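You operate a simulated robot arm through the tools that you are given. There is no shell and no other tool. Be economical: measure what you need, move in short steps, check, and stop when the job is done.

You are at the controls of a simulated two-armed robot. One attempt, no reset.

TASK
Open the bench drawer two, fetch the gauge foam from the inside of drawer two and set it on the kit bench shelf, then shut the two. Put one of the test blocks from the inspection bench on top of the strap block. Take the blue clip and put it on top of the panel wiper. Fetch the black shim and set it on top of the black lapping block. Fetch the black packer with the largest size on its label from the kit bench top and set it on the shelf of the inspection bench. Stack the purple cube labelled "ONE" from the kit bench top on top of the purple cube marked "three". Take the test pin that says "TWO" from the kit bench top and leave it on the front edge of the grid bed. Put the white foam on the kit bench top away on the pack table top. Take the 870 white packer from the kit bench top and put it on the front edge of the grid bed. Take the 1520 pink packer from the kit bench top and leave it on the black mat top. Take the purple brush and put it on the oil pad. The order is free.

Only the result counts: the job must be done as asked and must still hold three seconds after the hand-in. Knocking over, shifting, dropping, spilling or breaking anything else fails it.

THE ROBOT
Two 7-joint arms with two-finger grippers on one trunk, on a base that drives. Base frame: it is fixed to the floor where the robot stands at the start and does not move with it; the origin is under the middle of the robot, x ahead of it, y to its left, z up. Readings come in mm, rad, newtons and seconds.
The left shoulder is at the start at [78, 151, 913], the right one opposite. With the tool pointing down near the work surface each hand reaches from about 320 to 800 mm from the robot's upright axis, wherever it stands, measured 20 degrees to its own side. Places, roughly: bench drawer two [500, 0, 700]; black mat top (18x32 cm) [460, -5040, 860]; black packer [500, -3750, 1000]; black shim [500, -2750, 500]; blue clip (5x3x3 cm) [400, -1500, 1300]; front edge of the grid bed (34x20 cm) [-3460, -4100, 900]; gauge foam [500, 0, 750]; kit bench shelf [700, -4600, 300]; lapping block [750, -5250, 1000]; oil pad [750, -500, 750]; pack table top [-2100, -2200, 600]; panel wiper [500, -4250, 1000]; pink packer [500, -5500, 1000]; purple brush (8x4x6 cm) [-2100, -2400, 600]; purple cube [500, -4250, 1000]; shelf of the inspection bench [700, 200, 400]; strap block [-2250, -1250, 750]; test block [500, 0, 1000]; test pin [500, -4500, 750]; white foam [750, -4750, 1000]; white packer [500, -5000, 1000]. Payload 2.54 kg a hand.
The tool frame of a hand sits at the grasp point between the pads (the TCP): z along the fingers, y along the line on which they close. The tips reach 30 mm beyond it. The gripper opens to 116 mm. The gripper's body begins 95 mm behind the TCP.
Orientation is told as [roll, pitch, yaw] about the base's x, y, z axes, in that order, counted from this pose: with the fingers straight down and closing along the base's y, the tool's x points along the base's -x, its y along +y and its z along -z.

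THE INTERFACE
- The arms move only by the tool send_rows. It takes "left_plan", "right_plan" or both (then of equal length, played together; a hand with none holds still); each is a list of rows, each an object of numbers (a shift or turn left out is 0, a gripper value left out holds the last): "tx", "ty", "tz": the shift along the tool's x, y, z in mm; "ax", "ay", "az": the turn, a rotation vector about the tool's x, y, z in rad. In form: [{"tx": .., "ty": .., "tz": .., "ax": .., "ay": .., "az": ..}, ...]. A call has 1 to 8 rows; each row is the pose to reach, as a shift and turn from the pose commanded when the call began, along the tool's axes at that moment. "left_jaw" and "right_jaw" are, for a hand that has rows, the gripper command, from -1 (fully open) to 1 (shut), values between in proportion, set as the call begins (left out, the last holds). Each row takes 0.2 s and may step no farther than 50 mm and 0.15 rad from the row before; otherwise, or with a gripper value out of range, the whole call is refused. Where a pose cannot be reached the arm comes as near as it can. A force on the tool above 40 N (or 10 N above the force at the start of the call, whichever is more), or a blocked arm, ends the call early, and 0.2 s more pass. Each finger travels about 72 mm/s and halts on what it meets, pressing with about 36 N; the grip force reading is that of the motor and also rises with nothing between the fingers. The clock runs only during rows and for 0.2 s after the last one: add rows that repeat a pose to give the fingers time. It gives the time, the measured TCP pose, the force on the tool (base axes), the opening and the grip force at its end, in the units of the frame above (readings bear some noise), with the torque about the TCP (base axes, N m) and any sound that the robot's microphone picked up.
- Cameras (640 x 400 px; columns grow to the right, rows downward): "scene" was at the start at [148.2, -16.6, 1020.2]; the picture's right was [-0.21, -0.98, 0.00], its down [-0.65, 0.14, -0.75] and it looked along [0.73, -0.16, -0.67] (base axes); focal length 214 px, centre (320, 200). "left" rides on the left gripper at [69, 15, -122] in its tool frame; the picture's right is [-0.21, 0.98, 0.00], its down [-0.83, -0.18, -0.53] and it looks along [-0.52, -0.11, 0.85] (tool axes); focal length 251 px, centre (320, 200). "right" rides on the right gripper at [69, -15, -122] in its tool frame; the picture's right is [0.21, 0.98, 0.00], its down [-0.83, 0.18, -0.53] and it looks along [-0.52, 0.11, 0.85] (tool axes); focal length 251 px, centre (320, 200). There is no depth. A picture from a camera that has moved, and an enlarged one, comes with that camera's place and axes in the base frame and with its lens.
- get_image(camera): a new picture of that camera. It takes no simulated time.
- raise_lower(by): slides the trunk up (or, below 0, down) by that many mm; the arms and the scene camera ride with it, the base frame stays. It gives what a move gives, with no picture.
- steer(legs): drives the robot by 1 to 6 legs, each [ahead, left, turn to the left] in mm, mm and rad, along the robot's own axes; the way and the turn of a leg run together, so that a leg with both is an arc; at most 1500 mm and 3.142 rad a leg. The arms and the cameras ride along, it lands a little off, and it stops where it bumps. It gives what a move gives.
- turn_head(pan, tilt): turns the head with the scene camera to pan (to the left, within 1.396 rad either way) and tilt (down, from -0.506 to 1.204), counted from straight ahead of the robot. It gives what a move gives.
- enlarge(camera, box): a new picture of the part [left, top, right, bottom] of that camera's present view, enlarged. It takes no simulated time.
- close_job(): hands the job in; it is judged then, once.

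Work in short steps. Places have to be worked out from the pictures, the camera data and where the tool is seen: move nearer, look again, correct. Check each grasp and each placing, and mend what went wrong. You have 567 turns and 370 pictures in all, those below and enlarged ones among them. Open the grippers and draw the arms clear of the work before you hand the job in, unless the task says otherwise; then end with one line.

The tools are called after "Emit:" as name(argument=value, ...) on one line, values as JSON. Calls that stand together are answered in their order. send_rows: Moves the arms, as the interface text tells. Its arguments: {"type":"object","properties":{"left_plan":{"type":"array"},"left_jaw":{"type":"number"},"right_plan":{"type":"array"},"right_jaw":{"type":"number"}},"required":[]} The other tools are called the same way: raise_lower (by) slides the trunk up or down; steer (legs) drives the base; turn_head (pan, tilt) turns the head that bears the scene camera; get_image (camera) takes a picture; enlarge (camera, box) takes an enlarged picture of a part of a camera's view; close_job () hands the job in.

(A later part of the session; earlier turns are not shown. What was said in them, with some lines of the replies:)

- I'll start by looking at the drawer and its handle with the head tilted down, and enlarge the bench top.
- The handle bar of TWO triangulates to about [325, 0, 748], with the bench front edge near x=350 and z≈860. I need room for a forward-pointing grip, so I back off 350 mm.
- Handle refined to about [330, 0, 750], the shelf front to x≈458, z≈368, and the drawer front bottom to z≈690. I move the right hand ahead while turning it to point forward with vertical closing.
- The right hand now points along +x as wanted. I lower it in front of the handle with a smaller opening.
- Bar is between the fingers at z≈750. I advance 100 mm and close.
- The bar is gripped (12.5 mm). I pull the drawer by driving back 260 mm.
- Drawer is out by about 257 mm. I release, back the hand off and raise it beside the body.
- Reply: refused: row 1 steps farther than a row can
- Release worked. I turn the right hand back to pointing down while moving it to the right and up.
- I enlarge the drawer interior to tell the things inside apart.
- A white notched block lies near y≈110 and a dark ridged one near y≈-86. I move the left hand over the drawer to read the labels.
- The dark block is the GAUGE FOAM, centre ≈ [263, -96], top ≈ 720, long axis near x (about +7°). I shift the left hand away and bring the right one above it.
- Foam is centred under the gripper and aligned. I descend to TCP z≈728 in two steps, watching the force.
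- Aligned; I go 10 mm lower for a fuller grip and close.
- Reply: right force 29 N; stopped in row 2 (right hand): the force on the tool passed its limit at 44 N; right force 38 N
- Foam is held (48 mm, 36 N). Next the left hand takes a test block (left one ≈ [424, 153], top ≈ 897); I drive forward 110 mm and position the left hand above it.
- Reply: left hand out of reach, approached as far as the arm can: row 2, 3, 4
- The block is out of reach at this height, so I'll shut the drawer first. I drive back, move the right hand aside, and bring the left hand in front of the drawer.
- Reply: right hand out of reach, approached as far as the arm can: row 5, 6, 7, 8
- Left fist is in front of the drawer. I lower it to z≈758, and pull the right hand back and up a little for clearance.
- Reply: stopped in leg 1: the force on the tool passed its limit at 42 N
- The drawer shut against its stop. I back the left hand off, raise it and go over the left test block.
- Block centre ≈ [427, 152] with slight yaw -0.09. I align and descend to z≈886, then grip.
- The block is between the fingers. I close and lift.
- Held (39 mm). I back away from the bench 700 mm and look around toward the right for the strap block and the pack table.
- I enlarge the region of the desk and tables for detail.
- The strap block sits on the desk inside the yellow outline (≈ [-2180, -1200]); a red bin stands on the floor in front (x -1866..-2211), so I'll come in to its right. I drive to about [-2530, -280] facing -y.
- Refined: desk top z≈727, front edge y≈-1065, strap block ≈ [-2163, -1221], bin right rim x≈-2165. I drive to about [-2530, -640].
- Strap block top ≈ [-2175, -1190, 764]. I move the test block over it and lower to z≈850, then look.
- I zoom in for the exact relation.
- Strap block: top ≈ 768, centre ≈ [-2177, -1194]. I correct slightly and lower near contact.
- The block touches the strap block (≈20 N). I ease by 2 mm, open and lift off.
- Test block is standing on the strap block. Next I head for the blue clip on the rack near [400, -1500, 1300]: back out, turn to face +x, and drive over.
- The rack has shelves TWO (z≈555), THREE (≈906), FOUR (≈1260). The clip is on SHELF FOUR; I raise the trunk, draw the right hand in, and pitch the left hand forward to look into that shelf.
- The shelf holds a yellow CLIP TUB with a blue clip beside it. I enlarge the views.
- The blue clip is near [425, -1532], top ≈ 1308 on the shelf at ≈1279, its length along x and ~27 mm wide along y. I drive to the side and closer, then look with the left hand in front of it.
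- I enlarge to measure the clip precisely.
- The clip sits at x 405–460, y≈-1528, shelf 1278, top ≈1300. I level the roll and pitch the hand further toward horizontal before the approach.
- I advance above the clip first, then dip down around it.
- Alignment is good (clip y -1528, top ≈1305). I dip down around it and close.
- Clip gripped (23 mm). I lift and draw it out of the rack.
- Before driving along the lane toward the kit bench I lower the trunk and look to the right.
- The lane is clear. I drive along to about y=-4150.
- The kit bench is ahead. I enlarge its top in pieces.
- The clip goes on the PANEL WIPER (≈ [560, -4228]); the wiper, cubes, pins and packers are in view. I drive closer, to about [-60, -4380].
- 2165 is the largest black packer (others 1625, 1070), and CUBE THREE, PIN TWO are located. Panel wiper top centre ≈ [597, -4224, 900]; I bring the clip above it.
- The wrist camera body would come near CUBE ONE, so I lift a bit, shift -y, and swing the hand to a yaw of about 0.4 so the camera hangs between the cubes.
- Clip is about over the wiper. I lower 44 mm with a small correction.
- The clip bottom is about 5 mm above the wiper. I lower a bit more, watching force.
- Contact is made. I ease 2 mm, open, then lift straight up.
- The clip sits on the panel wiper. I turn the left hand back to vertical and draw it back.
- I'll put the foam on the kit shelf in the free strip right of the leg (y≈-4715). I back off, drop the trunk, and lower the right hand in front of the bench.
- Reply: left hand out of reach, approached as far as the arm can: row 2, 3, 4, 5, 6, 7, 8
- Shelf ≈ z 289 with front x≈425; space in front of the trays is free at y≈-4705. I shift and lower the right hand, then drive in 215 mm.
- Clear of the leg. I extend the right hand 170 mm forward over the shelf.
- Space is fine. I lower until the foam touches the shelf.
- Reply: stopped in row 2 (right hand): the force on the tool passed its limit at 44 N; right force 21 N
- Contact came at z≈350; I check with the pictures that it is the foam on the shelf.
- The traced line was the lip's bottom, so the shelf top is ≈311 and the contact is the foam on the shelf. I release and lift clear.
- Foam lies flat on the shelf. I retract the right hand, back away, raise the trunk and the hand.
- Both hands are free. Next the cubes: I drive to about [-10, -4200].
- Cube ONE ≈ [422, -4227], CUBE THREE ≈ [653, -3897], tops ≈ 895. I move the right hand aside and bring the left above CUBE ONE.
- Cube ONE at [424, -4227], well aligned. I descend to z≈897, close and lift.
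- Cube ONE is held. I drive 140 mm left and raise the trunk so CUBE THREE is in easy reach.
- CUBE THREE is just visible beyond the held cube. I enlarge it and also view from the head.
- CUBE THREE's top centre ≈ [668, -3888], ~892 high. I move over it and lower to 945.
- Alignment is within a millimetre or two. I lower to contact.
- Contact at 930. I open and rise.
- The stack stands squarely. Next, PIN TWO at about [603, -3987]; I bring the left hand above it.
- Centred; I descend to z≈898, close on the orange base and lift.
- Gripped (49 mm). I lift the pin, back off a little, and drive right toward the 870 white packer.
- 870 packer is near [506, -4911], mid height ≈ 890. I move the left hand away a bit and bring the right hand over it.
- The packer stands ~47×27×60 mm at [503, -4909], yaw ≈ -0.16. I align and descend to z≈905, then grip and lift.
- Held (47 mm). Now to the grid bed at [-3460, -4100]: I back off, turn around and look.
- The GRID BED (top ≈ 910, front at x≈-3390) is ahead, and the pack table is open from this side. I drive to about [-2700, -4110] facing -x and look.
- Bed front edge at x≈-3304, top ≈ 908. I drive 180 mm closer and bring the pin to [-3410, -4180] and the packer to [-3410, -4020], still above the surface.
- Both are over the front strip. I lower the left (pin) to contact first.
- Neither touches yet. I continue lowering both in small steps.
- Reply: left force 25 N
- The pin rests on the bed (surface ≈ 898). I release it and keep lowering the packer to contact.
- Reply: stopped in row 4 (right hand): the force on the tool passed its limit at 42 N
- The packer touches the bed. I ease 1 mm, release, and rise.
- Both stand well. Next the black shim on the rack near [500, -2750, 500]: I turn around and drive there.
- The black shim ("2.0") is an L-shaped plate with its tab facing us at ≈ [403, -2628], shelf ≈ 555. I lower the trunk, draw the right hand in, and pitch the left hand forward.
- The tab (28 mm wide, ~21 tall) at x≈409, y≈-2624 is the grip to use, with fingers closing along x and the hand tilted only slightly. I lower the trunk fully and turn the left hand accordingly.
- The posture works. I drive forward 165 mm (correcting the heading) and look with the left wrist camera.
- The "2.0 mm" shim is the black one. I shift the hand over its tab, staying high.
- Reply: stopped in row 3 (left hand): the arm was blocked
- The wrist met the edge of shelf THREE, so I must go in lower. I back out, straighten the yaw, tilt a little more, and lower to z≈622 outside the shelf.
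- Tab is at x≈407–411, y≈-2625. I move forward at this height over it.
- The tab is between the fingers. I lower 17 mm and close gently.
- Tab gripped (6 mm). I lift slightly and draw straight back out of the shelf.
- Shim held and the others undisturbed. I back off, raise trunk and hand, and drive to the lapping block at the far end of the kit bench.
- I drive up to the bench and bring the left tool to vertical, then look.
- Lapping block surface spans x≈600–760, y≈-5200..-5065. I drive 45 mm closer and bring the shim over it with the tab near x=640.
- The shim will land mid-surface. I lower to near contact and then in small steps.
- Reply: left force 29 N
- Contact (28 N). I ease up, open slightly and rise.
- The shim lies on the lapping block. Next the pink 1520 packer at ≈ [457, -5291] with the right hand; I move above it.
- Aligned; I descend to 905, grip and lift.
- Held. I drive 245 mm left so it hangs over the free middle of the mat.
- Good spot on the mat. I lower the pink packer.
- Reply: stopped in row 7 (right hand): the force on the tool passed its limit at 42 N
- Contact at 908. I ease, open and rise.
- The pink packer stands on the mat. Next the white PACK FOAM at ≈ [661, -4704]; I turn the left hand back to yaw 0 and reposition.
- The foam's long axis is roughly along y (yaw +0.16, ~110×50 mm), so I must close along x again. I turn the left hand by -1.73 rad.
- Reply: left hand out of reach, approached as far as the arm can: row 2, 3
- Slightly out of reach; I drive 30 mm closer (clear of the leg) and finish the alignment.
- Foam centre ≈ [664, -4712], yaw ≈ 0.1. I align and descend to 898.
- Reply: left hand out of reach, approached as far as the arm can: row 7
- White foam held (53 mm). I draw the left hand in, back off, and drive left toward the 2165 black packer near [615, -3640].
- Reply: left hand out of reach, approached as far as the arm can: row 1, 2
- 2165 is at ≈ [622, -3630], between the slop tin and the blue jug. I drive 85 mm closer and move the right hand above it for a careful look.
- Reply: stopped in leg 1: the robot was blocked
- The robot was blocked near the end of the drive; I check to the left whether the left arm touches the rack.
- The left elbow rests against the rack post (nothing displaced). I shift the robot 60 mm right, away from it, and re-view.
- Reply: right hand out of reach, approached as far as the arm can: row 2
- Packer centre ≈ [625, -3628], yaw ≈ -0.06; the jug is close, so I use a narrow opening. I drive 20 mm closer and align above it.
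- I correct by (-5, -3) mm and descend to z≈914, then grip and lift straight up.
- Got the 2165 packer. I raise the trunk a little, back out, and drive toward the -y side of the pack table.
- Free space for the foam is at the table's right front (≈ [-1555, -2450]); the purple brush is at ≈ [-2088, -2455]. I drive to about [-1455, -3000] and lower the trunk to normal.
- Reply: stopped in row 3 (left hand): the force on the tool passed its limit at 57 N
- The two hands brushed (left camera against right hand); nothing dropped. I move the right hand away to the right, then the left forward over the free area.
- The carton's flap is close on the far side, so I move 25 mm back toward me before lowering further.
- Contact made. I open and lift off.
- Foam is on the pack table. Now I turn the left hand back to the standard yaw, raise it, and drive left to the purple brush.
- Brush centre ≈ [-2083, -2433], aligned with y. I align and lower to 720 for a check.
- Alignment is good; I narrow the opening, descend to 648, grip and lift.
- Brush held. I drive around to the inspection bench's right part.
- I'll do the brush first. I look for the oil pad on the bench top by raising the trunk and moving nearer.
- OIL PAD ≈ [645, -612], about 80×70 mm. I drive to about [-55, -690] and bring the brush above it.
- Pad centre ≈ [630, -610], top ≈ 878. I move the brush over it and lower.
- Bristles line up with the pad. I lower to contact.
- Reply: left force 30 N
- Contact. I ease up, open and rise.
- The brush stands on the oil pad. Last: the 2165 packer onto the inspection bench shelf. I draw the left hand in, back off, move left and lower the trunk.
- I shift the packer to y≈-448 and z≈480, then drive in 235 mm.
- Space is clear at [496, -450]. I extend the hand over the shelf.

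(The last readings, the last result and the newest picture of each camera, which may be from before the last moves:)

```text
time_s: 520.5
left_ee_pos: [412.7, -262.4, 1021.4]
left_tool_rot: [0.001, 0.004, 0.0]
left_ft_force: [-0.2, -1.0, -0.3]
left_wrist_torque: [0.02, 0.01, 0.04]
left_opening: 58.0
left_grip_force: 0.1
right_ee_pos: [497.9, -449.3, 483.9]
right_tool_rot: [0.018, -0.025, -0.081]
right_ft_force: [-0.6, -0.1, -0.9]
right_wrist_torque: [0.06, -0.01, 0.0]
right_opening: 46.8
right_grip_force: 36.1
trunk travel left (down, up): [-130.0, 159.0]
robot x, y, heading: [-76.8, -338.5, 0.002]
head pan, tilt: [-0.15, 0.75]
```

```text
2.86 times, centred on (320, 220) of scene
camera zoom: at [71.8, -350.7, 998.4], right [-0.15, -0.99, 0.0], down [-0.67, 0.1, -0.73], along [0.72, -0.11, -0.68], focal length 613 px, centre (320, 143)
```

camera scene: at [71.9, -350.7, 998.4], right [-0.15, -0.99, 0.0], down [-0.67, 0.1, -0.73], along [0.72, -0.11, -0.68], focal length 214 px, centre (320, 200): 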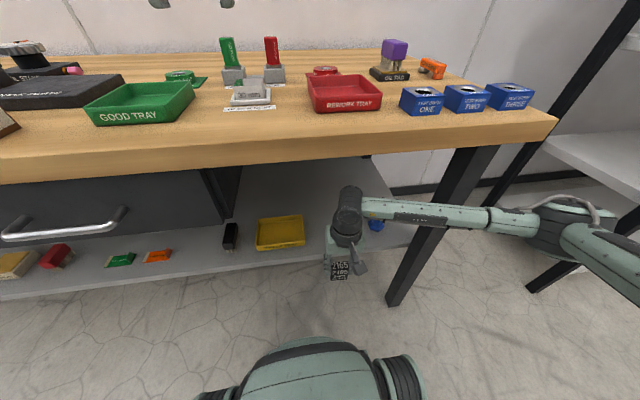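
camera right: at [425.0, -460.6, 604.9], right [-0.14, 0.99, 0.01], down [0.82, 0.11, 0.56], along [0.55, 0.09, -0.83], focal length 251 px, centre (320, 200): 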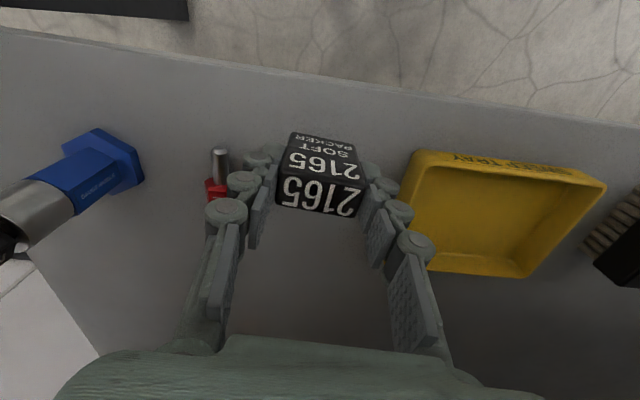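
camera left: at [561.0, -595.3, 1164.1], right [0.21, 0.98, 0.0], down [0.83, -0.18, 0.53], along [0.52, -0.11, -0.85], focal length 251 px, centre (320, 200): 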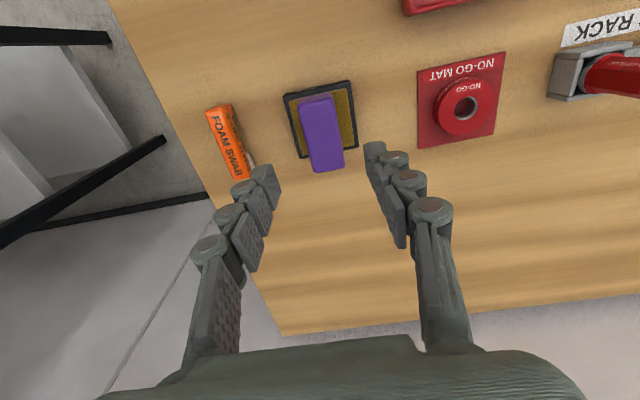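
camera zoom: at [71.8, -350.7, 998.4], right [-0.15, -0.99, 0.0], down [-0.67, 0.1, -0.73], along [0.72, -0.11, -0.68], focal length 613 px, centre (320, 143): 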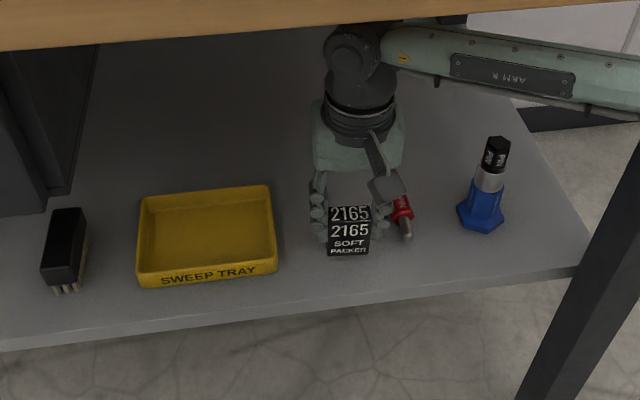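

Clear on both sides. I lower to contact.

Emit:
send_rows(right_plan=[{"tz": 18}, {"tz": 30}, {"tz": 34}, {"tz": 38}, {"tz": 42}, {"tz": 46}, {"tz": 50}])

Emit:
enlarge(camera="scene", box=[220, 150, 420, 290])

```text
time_s: 521.4
left_ee_pos: [411.6, -262.8, 1022.3]
left_tool_rot: [-0.001, 0.0, 0.001]
left_ft_force: [-1.0, 0.2, -0.6]
left_wrist_torque: [0.03, 0.03, -0.02]
left_opening: 58.0
left_grip_force: 0.1
right_ee_pos: [499.3, -447.9, 455.7]
right_tool_rot: [0.02, -0.031, -0.081]
right_ft_force: [-8.2, -3.2, 21.1]
right_wrist_torque: [-0.51, 0.42, -0.18]
right_opening: 47.2
right_grip_force: 36.9
trunk travel left (down, up): [-130.0, 159.0]
robot x, y, heading: [-76.6, -340.2, -0.005]
head pan, tilt: [-0.15, 0.75]
stopped in row 4 (right hand): the force on the tool passed its limit at 42 N (the readings are from after the stop); the commanded pose is now the measured one
```

```text
2.86 times, centred on (320, 220) of scene
camera zoom: at [70.0, -350.7, 998.8], right [-0.15, -0.99, 0.0], down [-0.67, 0.1, -0.73], along [0.72, -0.11, -0.68], focal length 613 px, centre (320, 143)
```

zoom: 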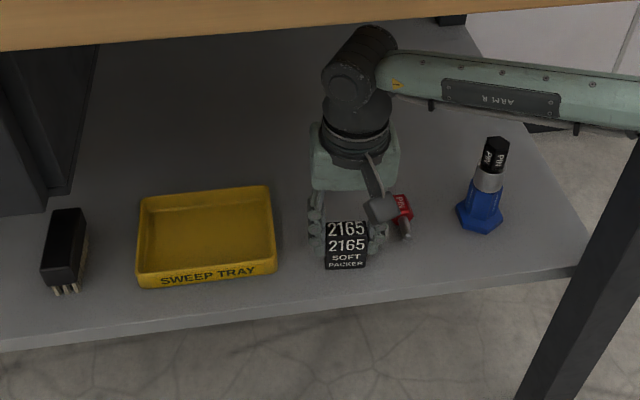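

Contact at 455 (shelf ≈ 398). I ease, open and lift, then check.

Emit:
send_rows(right_plan=[{"tz": -1}, {"tz": -1}, {"tz": -1}, {"tz": -40}, {"tz": -80}], right_jaw=-0.2)

Emit:
get_image(camera="right")

```text
time_s: 522.6
left_ee_pos: [413.2, -262.2, 1021.3]
left_tool_rot: [0.002, 0.003, -0.001]
left_ft_force: [-0.5, -0.1, -0.5]
left_wrist_torque: [0.0, -0.02, 0.01]
left_opening: 58.0
left_grip_force: 0.1
right_ee_pos: [498.0, -449.4, 532.5]
right_tool_rot: [0.02, -0.026, -0.082]
right_ft_force: [0.2, 0.3, 1.1]
right_wrist_torque: [0.02, -0.03, 0.0]
right_opening: 69.9
right_grip_force: 0.0
trunk travel left (down, up): [-130.0, 159.0]
robot x, y, heading: [-74.0, -339.9, -0.0]
head pan, tilt: [-0.15, 0.75]
```

```text
182 pictures are left
camera right: at [424.2, -460.7, 653.3], right [-0.14, 0.99, 0.01], down [0.82, 0.11, 0.56], along [0.55, 0.09, -0.83], focal length 251 px, centre (320, 200)
```

right: 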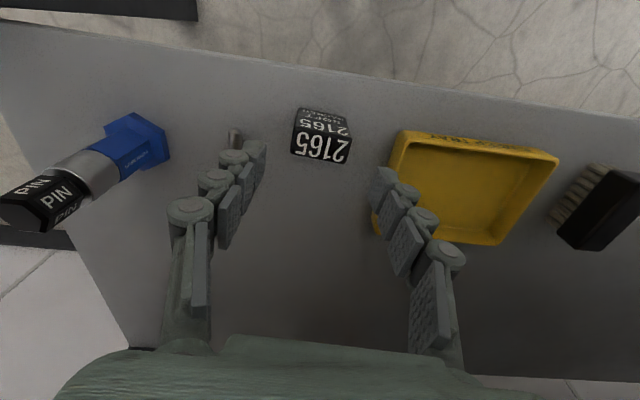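

The packer stands on the shelf. I retract the hand, back away and take a final look at the bench and drawer.

Emit:
send_rows(right_plan=[{"tx": 45}, {"tx": 90}, {"tx": 135}, {"tx": 160}])

Emit:
steer(legs=[[-400, 0, 0]])

Emit:
turn_head(pan=0.1, tilt=0.55)

Emit:
get_image(camera="scene")

Emit:
enlarge(camera="scene", box=[150, 60, 470, 250])

```text
time_s: 523.6
left_ee_pos: [413.0, -263.3, 1021.3]
left_tool_rot: [0.002, 0.005, 0.0]
left_ft_force: [-0.3, 0.7, -0.6]
left_wrist_torque: [0.01, 0.01, -0.01]
left_opening: 57.8
left_grip_force: 0.1
right_ee_pos: [337.4, -437.0, 528.5]
right_tool_rot: [0.019, -0.029, -0.081]
right_ft_force: [-0.1, 0.1, -0.2]
right_wrist_torque: [0.03, 0.0, 0.0]
right_opening: 69.5
right_grip_force: 0.0
trunk travel left (down, up): [-130.0, 159.0]
robot x, y, heading: [-77.6, -337.5, 0.002]
head pan, tilt: [-0.15, 0.75]
```

```text
time_s: 526.1
left_ee_pos: [13.4, -262.7, 1021.4]
left_tool_rot: [0.002, 0.004, 0.0]
left_ft_force: [-0.9, -0.4, -0.6]
left_wrist_torque: [0.02, 0.02, 0.03]
left_opening: 58.0
left_grip_force: 0.0
right_ee_pos: [-59.6, -435.8, 528.5]
right_tool_rot: [0.019, -0.028, -0.079]
right_ft_force: [-0.4, 1.1, -0.1]
right_wrist_torque: [0.01, 0.02, 0.02]
right_opening: 69.6
right_grip_force: 0.0
trunk travel left (down, up): [-130.0, 159.0]
robot x, y, heading: [-476.1, -339.5, 0.0]
head pan, tilt: [-0.15, 0.75]
```

```text
time_s: 526.9
left_ee_pos: [12.8, -262.2, 1021.1]
left_tool_rot: [0.002, 0.004, 0.003]
left_ft_force: [-1.0, 0.0, -0.1]
left_wrist_torque: [-0.01, -0.03, 0.03]
left_opening: 57.9
left_grip_force: 0.1
right_ee_pos: [-61.7, -435.0, 527.7]
right_tool_rot: [0.018, -0.027, -0.078]
right_ft_force: [0.4, -0.5, 0.4]
right_wrist_torque: [-0.01, -0.01, 0.0]
right_opening: 69.5
right_grip_force: 0.1
trunk travel left (down, up): [-130.0, 159.0]
robot x, y, heading: [-476.2, -341.0, -0.001]
head pan, tilt: [0.099, 0.55]
```

```text
181 pictures are left
camera scene: at [-320.4, -328.8, 1015.7], right [0.1, -1.0, 0.0], down [-0.52, -0.05, -0.85], along [0.85, 0.08, -0.52], focal length 214 px, centre (320, 200)
```

scene: 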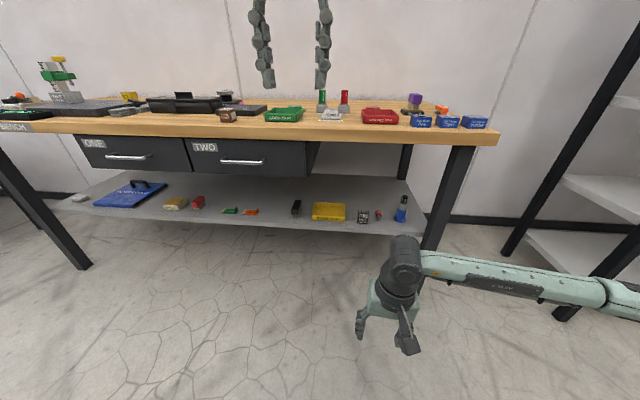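

```text
2.00 times, centred on (310, 155) of scene
camera zoom: at [-320.4, -328.8, 1015.7], right [0.1, -1.0, 0.0], down [-0.52, -0.05, -0.85], along [0.85, 0.08, -0.52], focal length 429 px, centre (340, 290)
```

zoom: 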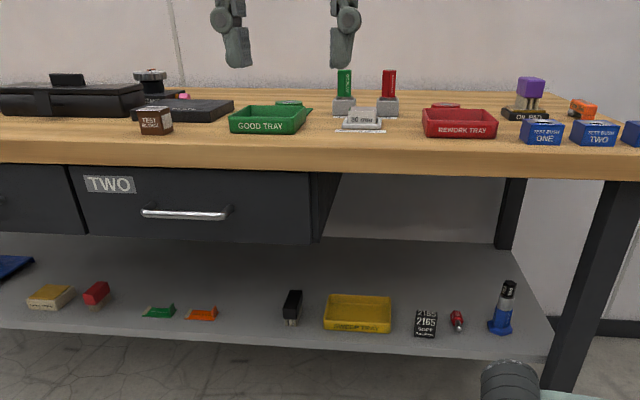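

All places check out and the drawer is shut flush with drawer ONE. I open both grippers fully, clear of the work, before handing in.

Emit:
send_rows(left_plan=[{"tz": 0}, {"tz": 0}, {"tz": 0}], right_plan=[{"tz": 0}, {"tz": 0}, {"tz": 0}], left_jaw=-1.0, right_jaw=-1.0)

Emit:
close_job()

```text
time_s: 527.7
left_ee_pos: [13.4, -261.9, 1021.8]
left_tool_rot: [0.002, 0.004, 0.002]
left_ft_force: [-0.3, 0.0, 0.1]
left_wrist_torque: [0.0, 0.01, -0.03]
left_opening: 116.0
left_grip_force: 0.0
right_ee_pos: [-60.2, -435.4, 527.0]
right_tool_rot: [0.019, -0.027, -0.079]
right_ft_force: [-0.1, -0.8, 0.4]
right_wrist_torque: [-0.02, 0.02, 0.02]
right_opening: 116.0
right_grip_force: 0.0
trunk travel left (down, up): [-130.0, 159.0]
robot x, y, heading: [-471.9, -340.3, 0.002]
head pan, tilt: [0.099, 0.55]
```

```text
The job is handed in.
```

I did all the requested placements, shut drawer two and handed the job in. Each object looked right in the pictures when I put it down. My arms brushed the rack twice and each other once, but nothing looked moved.
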